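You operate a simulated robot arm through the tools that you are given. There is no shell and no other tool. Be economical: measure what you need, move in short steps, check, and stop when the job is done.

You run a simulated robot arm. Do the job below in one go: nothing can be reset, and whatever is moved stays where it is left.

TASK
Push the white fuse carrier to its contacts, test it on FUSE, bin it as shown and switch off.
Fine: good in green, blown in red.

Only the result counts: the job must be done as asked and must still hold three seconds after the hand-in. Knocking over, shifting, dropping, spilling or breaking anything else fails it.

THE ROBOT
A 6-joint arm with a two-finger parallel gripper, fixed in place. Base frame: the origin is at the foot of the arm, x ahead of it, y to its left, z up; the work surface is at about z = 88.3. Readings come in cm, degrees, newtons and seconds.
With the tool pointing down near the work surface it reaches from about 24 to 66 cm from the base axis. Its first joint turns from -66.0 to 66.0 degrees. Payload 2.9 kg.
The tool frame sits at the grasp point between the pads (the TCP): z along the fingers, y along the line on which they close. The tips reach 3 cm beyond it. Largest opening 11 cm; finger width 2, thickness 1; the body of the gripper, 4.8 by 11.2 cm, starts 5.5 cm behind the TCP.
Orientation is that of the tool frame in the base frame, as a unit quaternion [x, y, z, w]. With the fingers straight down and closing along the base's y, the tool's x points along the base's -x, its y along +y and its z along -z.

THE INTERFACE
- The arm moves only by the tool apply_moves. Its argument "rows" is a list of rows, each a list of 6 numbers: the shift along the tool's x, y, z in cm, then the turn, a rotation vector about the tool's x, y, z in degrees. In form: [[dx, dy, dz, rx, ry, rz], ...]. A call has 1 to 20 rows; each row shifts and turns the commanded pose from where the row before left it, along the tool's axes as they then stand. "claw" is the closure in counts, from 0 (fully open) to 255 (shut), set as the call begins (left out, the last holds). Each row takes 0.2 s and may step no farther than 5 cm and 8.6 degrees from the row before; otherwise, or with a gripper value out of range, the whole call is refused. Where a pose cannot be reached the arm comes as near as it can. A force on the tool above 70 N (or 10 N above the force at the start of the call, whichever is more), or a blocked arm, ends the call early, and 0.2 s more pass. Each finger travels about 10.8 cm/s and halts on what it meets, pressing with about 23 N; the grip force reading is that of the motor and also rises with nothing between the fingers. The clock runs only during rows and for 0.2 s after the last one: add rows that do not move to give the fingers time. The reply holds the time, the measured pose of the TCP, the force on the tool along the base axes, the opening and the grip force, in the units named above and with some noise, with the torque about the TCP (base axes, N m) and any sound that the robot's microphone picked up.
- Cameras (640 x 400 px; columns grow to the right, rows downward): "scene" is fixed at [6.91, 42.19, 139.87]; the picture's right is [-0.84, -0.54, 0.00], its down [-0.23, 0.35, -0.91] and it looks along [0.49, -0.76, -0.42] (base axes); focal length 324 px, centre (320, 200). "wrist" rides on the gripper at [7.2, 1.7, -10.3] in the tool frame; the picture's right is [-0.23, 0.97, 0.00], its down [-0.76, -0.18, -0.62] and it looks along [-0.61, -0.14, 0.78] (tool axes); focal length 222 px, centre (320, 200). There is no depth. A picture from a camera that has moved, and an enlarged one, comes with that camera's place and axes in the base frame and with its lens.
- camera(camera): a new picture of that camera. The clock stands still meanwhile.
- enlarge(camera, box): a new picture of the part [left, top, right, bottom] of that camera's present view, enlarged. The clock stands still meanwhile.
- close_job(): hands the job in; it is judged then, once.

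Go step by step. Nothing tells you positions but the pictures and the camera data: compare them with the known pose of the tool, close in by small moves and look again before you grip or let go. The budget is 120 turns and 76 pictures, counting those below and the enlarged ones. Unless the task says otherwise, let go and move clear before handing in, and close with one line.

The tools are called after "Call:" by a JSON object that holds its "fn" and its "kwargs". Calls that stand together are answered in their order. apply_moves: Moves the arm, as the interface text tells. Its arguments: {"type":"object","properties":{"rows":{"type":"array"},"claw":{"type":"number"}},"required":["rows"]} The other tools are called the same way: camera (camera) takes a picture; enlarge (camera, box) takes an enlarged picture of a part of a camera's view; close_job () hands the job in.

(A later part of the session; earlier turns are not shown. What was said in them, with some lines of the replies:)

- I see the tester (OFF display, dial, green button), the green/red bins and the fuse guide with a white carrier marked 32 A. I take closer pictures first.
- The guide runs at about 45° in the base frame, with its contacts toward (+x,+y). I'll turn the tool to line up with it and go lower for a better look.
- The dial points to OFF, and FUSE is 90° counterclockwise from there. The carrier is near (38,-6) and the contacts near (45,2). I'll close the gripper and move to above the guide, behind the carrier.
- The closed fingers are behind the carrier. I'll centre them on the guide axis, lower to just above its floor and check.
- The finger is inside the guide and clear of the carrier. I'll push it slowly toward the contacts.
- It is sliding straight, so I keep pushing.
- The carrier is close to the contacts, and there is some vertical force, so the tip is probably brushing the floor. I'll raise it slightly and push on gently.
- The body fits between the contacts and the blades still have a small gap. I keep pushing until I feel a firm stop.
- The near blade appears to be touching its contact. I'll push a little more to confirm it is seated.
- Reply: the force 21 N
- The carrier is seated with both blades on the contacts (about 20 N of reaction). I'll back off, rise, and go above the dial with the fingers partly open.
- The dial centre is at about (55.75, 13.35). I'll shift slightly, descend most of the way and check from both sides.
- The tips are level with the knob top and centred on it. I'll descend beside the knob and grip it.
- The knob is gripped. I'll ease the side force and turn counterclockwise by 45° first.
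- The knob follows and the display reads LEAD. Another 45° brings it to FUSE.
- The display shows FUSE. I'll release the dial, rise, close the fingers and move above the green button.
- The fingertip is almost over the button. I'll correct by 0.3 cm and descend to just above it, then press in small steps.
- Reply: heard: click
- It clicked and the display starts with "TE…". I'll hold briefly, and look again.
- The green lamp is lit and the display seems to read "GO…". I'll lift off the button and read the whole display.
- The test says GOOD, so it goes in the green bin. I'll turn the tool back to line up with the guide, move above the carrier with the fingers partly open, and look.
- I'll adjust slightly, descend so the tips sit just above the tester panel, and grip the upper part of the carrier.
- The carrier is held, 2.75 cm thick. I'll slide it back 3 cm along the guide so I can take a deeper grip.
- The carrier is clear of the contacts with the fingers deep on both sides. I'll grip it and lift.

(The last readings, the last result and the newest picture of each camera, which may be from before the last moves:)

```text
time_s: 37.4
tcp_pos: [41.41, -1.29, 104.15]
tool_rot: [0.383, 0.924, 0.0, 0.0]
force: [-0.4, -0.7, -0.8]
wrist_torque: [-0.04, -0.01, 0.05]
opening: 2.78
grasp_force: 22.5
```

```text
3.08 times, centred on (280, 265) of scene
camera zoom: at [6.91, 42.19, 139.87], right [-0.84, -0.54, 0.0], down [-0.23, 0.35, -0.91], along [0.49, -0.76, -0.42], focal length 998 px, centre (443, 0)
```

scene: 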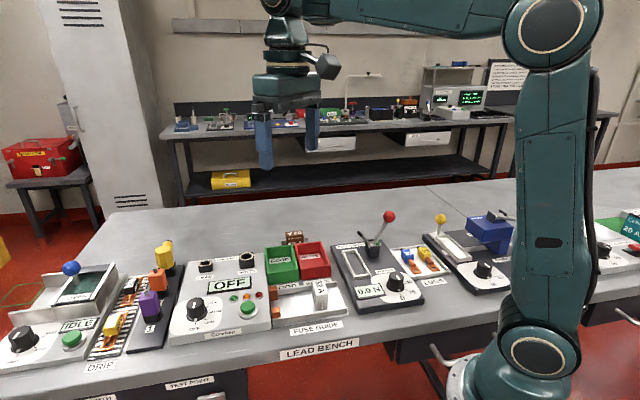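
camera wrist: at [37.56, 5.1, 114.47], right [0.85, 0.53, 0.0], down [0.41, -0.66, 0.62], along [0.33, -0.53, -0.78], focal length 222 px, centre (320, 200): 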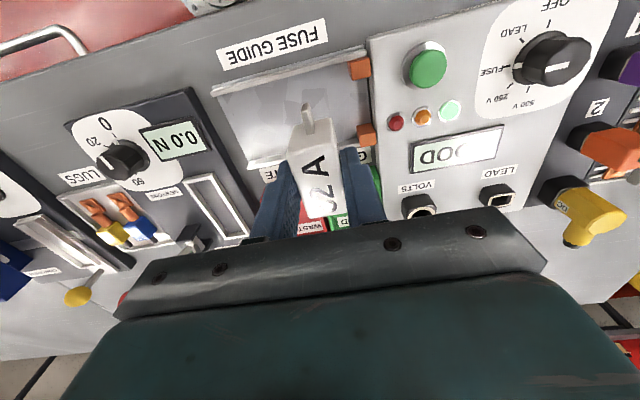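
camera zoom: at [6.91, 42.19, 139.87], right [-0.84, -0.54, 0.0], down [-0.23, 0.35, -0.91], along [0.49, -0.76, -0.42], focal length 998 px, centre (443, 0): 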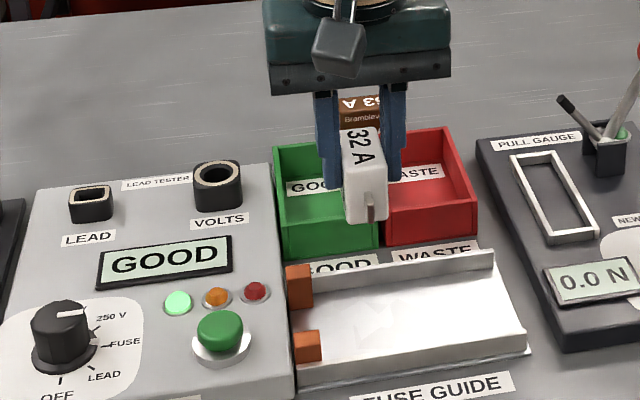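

It is held well. I'll carry it over the middle of the green bin and look.

Call:
{"fn": "apply_moves", "kwargs": {"rows": [[-3.45, 0.45, 0, 0, 0, 0], [-3.45, 0.45, 0, 0, 0, 0], [-3.45, 0.45, 0, 0, 0, 0], [-3.45, 0.4, 0, 0, 0, 0], [0, 0, 2.5, 0, 0, 0], [0, 0, 2, 0, 0, 0], [0, 0, 0, 0, 0, 0]]}}

Call:
{"fn": "camera", "kwargs": {"camera": "wrist"}}

Call:
{"fn": "enlarge", "kwargs": {"camera": "scene", "box": [220, 190, 360, 310]}}

```text
time_s: 39.0
tcp_pos: [52.53, -9.88, 99.22]
tool_rot: [0.383, 0.924, 0.001, 0.0]
force: [0.7, 0.6, -1.6]
wrist_torque: [0.02, 0.03, 0.0]
opening: 2.74
grasp_force: 23.5
```

```text
32 pictures are left
camera wrist: at [48.79, -3.45, 109.81], right [0.85, 0.53, 0.0], down [0.41, -0.66, 0.62], along [0.33, -0.53, -0.78], focal length 222 px, centre (320, 200)
```

wrist: 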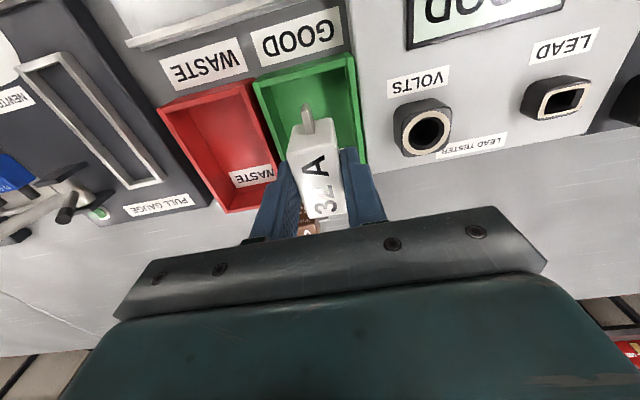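

```text
3.33 times, centred on (290, 250) of scene
camera zoom: at [6.91, 42.19, 139.87], right [-0.84, -0.54, 0.0], down [-0.23, 0.35, -0.91], along [0.49, -0.76, -0.42], focal length 1081 px, centre (420, 33)
```

zoom: 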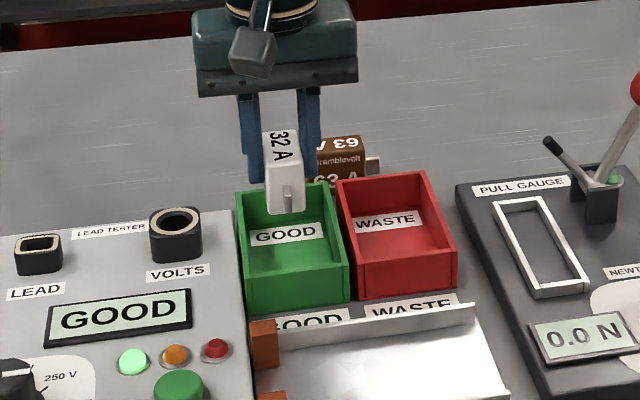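

The carrier is over the green bin, aligned and with clearance on all sides. I'll lower it to just above the floor.

Call:
{"fn": "apply_moves", "kwargs": {"rows": [[-0.5, 0, 1.5, 0, 0, 0], [0, 0, 1.5, 0, 0, 0], [0, 0, 1.5, 0, 0, 0], [0, 0, 0.8, 0, 0, 0], [0, 0, 0.4, 0, 0, 0], [0, 0, 0, 0, 0, 0]]}}

Call:
{"fn": "camera", "kwargs": {"camera": "wrist"}}

Call:
{"fn": "enlarge", "kwargs": {"camera": "scene", "box": [220, 190, 360, 310]}}

```text
time_s: 40.4
tcp_pos: [53.08, -10.15, 93.61]
tool_rot: [0.383, 0.924, 0.0, 0.0]
force: [-0.3, 0.2, -1.2]
wrist_torque: [-0.01, -0.01, 0.02]
opening: 2.76
grasp_force: 22.9
```

```text
30 pictures are left
camera wrist: at [49.26, -3.7, 104.13], right [0.85, 0.53, 0.0], down [0.41, -0.66, 0.62], along [0.33, -0.53, -0.78], focal length 222 px, centre (320, 200)
```

wrist: 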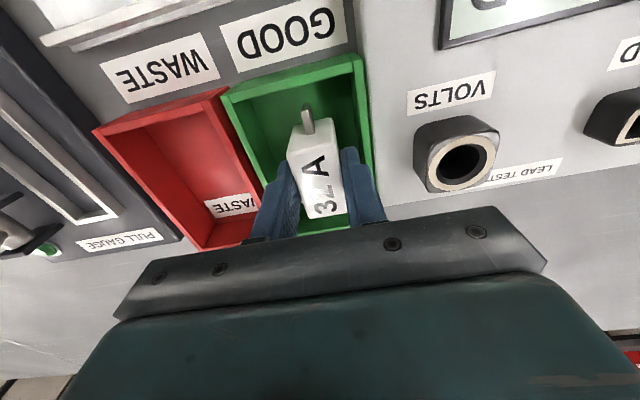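

```text
3.33 times, centred on (290, 250) of scene
camera zoom: at [6.91, 42.19, 139.87], right [-0.84, -0.54, 0.0], down [-0.23, 0.35, -0.91], along [0.49, -0.76, -0.42], focal length 1081 px, centre (420, 33)
```

zoom: 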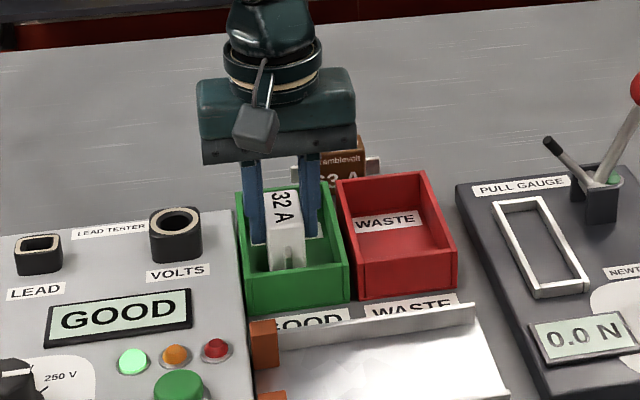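

The carrier is in the bin between the walls. I'll lower gently until it touches.

Call:
{"fn": "apply_moves", "kwargs": {"rows": [[0, -0.15, 0.3, 0, 0, 0], [0, 0, 0.2, 0, 0, 0], [0, 0, 0, 0, 0, 0]]}}

```text
time_s: 41.2
tcp_pos: [53.01, -10.23, 93.3]
tool_rot: [0.383, 0.924, 0.0, 0.001]
force: [0.0, 0.5, -1.3]
wrist_torque: [0.0, 0.02, -0.01]
opening: 2.78
grasp_force: 22.9
```

Call:
{"fn": "apply_moves", "kwargs": {"rows": [[0, 0, 0.2, 0, 0, 0], [0, 0, 0.15, 0, 0, 0], [0, 0, 0, 0, 0, 0]]}}

```text
time_s: 42.0
tcp_pos: [52.84, -10.23, 93.04]
tool_rot: [0.383, 0.924, 0.001, 0.0]
force: [0.1, 0.1, -1.0]
wrist_torque: [-0.02, 0.01, 0.01]
opening: 2.74
grasp_force: 23.4
```

Call:
{"fn": "apply_moves", "kwargs": {"rows": [[0, 0, 0.2, 0, 0, 0], [0, 0, 0.2, 0, 0, 0], [0, 0, 0, 0, 0, 0]]}}

```text
time_s: 42.8
tcp_pos: [53.01, -10.32, 92.72]
tool_rot: [0.384, 0.923, 0.0, 0.003]
force: [-0.3, -2.9, 20.1]
wrist_torque: [-0.15, 0.02, -0.02]
opening: 2.79
grasp_force: 23.0
```

The carrier rests on the bin floor (20 N upward). I'll ease up slightly, open just enough to release, rise and check.

Call:
{"fn": "apply_moves", "kwargs": {"rows": [[0, 0, -0.15, 0, 0, 0], [0, 0, 0, 0, 0, 0]]}}

Call:
{"fn": "apply_moves", "kwargs": {"rows": [[0, 0, 0, 0, 0, 0], [0, 0, 0, 0, 0, 0], [0, 0, -0.8, 0, 0, 0], [0, 0, -1.5, 0, 0, 0], [0, 0, -3, 0, 0, 0], [0, 0, -4, 0, 0, 0], [0, 0, -4, 0, 0, 0]], "claw": 172}}

Call:
{"fn": "camera", "kwargs": {"camera": "wrist"}}

Call:
{"fn": "enlarge", "kwargs": {"camera": "scene", "box": [220, 190, 360, 310]}}

```text
time_s: 43.4
tcp_pos: [52.98, -10.25, 92.67]
tool_rot: [0.383, 0.924, 0.0, 0.001]
force: [3.3, -3.1, 13.3]
wrist_torque: [-0.36, -0.41, -0.02]
opening: 2.77
grasp_force: 22.7
```

```text
time_s: 45.0
tcp_pos: [52.64, -10.13, 106.37]
tool_rot: [0.383, 0.924, 0.001, 0.0]
force: [0.2, 0.1, -0.3]
wrist_torque: [0.03, -0.01, 0.0]
opening: 3.55
grasp_force: 0.0
```

```text
28 pictures are left
camera wrist: at [48.83, -3.69, 116.72], right [0.85, 0.53, 0.0], down [0.41, -0.66, 0.62], along [0.33, -0.53, -0.78], focal length 222 px, centre (320, 200)
```

wrist: 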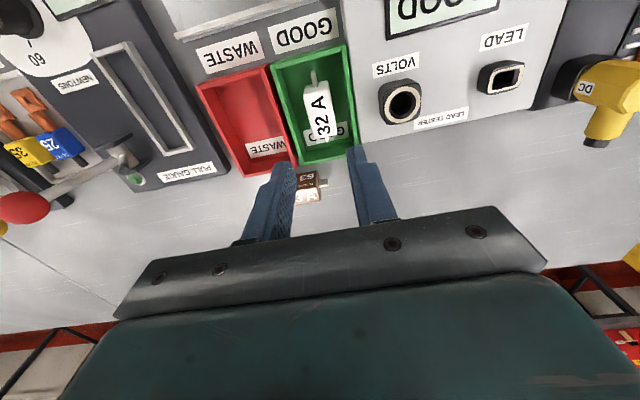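

```text
3.33 times, centred on (290, 250) of scene
camera zoom: at [6.91, 42.19, 139.87], right [-0.84, -0.54, 0.0], down [-0.23, 0.35, -0.91], along [0.49, -0.76, -0.42], focal length 1081 px, centre (420, 33)
```

zoom: 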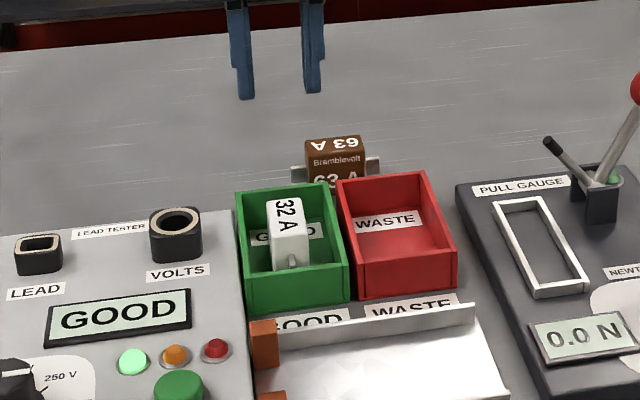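

The carrier is released and lies in the green bin. Now I'll go back above the dial, turn the tool to the FUSE orientation and open the fingers.

Call:
{"fn": "apply_moves", "kwargs": {"rows": [[2.89, 3.74, 0, 0, 0, 0], [2.89, 3.74, 0, 0, 0, 0], [2.89, 3.74, 0, 0, 0, 0], [2.89, 3.74, 0, 0, 0, 0], [2.89, 3.74, 0, 0, 0, 0], [0, 0, 0, 0, 0, -7.5], [0, 0, 0, 0, 0, -7.5], [0, 0, 0, 0, 0, -7.5], [0, 0, 0, 0, 0, -7.5], [0, 0, 0, 0, 0, -7.5], [0, 0, 0, 0, 0, -7.5], [0, 0, 0, 0, 0, -7.5], [0, 0, 0, 0, 0, -7.5], [0, 0, 0, 0, 0, -7.5], [0, 0, 0, 0, 0, -7.5], [0, 0, 0, 0, 0, -7.5], [0, 0, 0, 0, 0, -7.5], [0, 0, 4, 0, 0, 0], [0, 0, 3, 0, 0, 0], [0, 0, 0, 0, 0, 0]], "claw": 104}}

Call:
{"fn": "camera", "kwargs": {"camera": "wrist"}}

Call:
{"fn": "enlarge", "kwargs": {"camera": "scene", "box": [140, 230, 260, 350]}}

```text
time_s: 49.2
tcp_pos: [55.84, 13.19, 98.89]
tool_rot: [-0.382, 0.924, 0.0, 0.0]
force: [-0.6, 0.4, -0.1]
wrist_torque: [0.03, 0.01, 0.01]
opening: 6.5
grasp_force: 0.1
```

```text
26 pictures are left
camera wrist: at [49.56, 9.33, 109.33], right [-0.53, 0.85, 0.0], down [0.66, 0.41, 0.62], along [0.53, 0.33, -0.78], focal length 222 px, centre (320, 200)
```

wrist: 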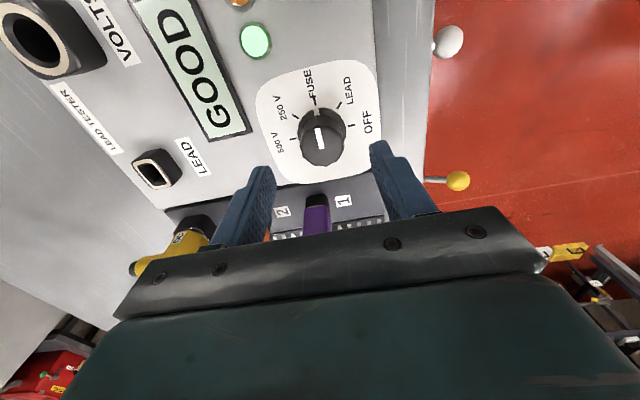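

```text
3.33 times, centred on (200, 290) of scene
camera zoom: at [6.91, 42.19, 139.87], right [-0.84, -0.54, 0.0], down [-0.23, 0.35, -0.91], along [0.49, -0.76, -0.42], focal length 1081 px, centre (720, -100)
```

zoom: 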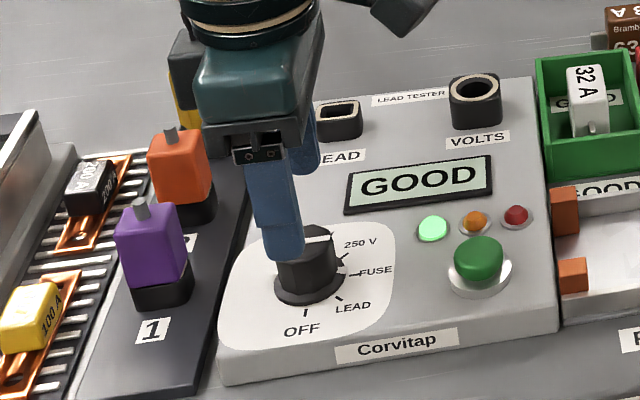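

The fingers are centred on the knob. I'll descend, grip it and check.

Call:
{"fn": "apply_moves", "kwargs": {"rows": [[0.07, 0.2, 1.5, 0, 0, 0], [0, 0, 1.5, 0, 0, 0], [0, 0, 0.9, 0, 0, 0], [0, 0, 0, 0, 0, 0]]}}

Call:
{"fn": "apply_moves", "kwargs": {"rows": [[0, 0, 0, 0, 0, 0], [0, 0, 0, 0, 0, 0], [0, 0, 0, 0, 0, 0]], "claw": 255}}

Call:
{"fn": "apply_moves", "kwargs": {"rows": [[0, 0, 0, 0, 0, 7.5], [0, 0, 0, 0, 0, 7.5], [0, 0, 0, 0, 0, 7.5], [0, 0, 0, 0, 0, 7.5], [0, 0, 0, 0, 0, 7.5], [0, 0, 0, 0, 0, 7.5], [0, 0, 0, 0, 0, 0]]}}

Call:
{"fn": "enlarge", "kwargs": {"camera": "scene", "box": [140, 230, 260, 350]}}

```text
time_s: 50.2
tcp_pos: [55.61, 13.33, 95.05]
tool_rot: [-0.383, 0.924, -0.001, -0.001]
force: [0.0, -0.2, -1.0]
wrist_torque: [0.0, 0.03, 0.01]
opening: 6.53
grasp_force: 0.0
```

```text
time_s: 51.0
tcp_pos: [55.73, 13.38, 95.09]
tool_rot: [-0.383, 0.924, 0.0, 0.0]
force: [2.3, -0.7, -1.5]
wrist_torque: [0.32, 0.16, -0.01]
opening: 3.35
grasp_force: 45.6
```

```text
time_s: 52.6
tcp_pos: [55.76, 13.42, 95.09]
tool_rot: [0.001, 1.0, 0.0, 0.002]
force: [13.6, 4.8, -7.3]
wrist_torque: [-0.33, -0.02, -0.01]
opening: 3.35
grasp_force: 44.9
```

```text
3.33 times, centred on (200, 290) of scene
camera zoom: at [6.96, 42.21, 139.86], right [-0.84, -0.54, 0.0], down [-0.23, 0.35, -0.91], along [0.49, -0.76, -0.42], focal length 1081 px, centre (720, -100)
```

zoom: 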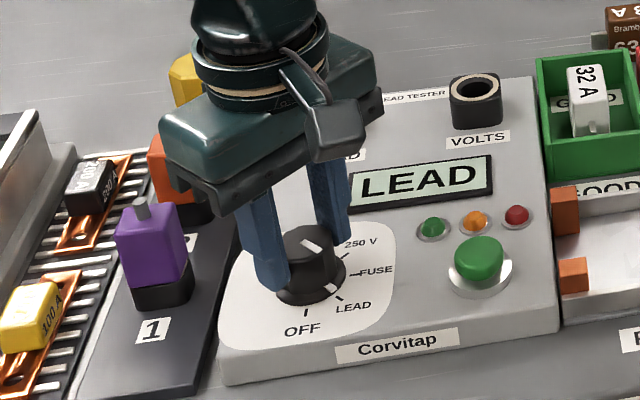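

The dial is at LEAD. Another 45° clockwise takes it to OFF.

Call:
{"fn": "apply_moves", "kwargs": {"rows": [[0, 0, 0, 0, 0, 7.5], [0, 0, 0, 0, 0, 7.5], [0, 0, 0, 0, 0, 7.5], [0, 0, 0, 0, 0, 7.5], [0, 0, 0, 0, 0, 7.5], [0, 0, 0, 0, 0, 7.5], [0, 0, 0, 0, 0, 0]]}}

Call:
{"fn": "enlarge", "kwargs": {"camera": "scene", "box": [140, 230, 260, 350]}}

```text
time_s: 54.2
tcp_pos: [55.68, 13.34, 95.0]
tool_rot: [0.384, 0.924, 0.001, 0.0]
force: [10.0, 5.0, -6.9]
wrist_torque: [-0.45, -0.42, 0.0]
opening: 3.34
grasp_force: 44.7
```

```text
3.33 times, centred on (200, 290) of scene
camera zoom: at [6.95, 42.21, 139.86], right [-0.84, -0.54, 0.0], down [-0.23, 0.35, -0.91], along [0.49, -0.76, -0.42], focal length 1081 px, centre (720, -100)
```

zoom: 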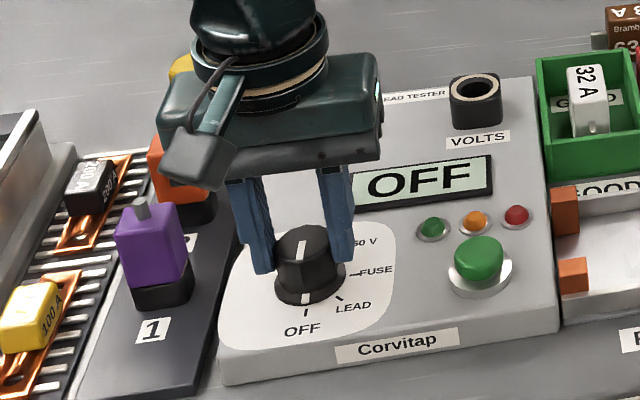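

The display reads OFF. I'll release, rise clear and do a final check.

Call:
{"fn": "apply_moves", "kwargs": {"rows": [[0, 0, 0, 0, 0, 0], [0, 0, 0, 0, 0, 0], [0, 0, -2, 0, 0, 0], [0, 0, -4, 0, 0, 0], [0, 0, -5, 0, 0, 0], [0, 0, -5, 0, 0, 0], [0, 0, 0, 0, 0, 0]], "claw": 104}}

Call:
{"fn": "enlarge", "kwargs": {"camera": "scene", "box": [100, 190, 360, 350]}}

```text
time_s: 55.8
tcp_pos: [55.84, 13.25, 111.43]
tool_rot: [0.382, 0.924, 0.0, 0.0]
force: [1.0, 0.5, 0.8]
wrist_torque: [-0.01, 0.03, 0.01]
opening: 6.53
grasp_force: 0.1
```

```text
2.46 times, centred on (230, 270) of scene
camera zoom: at [6.91, 42.19, 139.87], right [-0.84, -0.54, 0.0], down [-0.23, 0.35, -0.91], along [0.49, -0.76, -0.42], focal length 798 px, centre (542, 28)
```

zoom: 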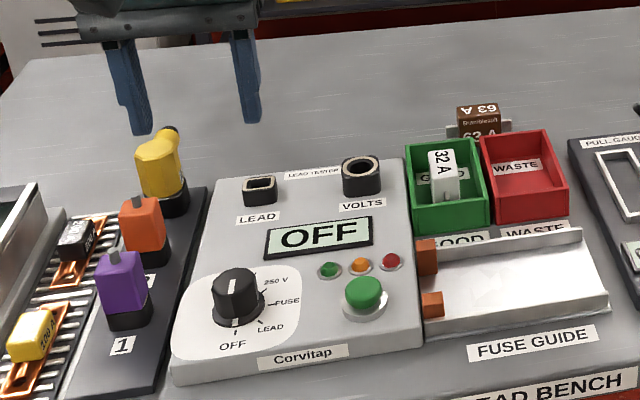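

The white carrier lies in the green bin, the tester is OFF, nothing else has moved and the gripper is clear, so I'm handing in.

Call:
{"fn": "close_job", "kwargs": {}}

```text
The job is handed in.
```

I pushed the white 32 A fuse carrier to its contacts and tested it on FUSE; it read GOOD, so it went in the green bin, and I switched the tester off.
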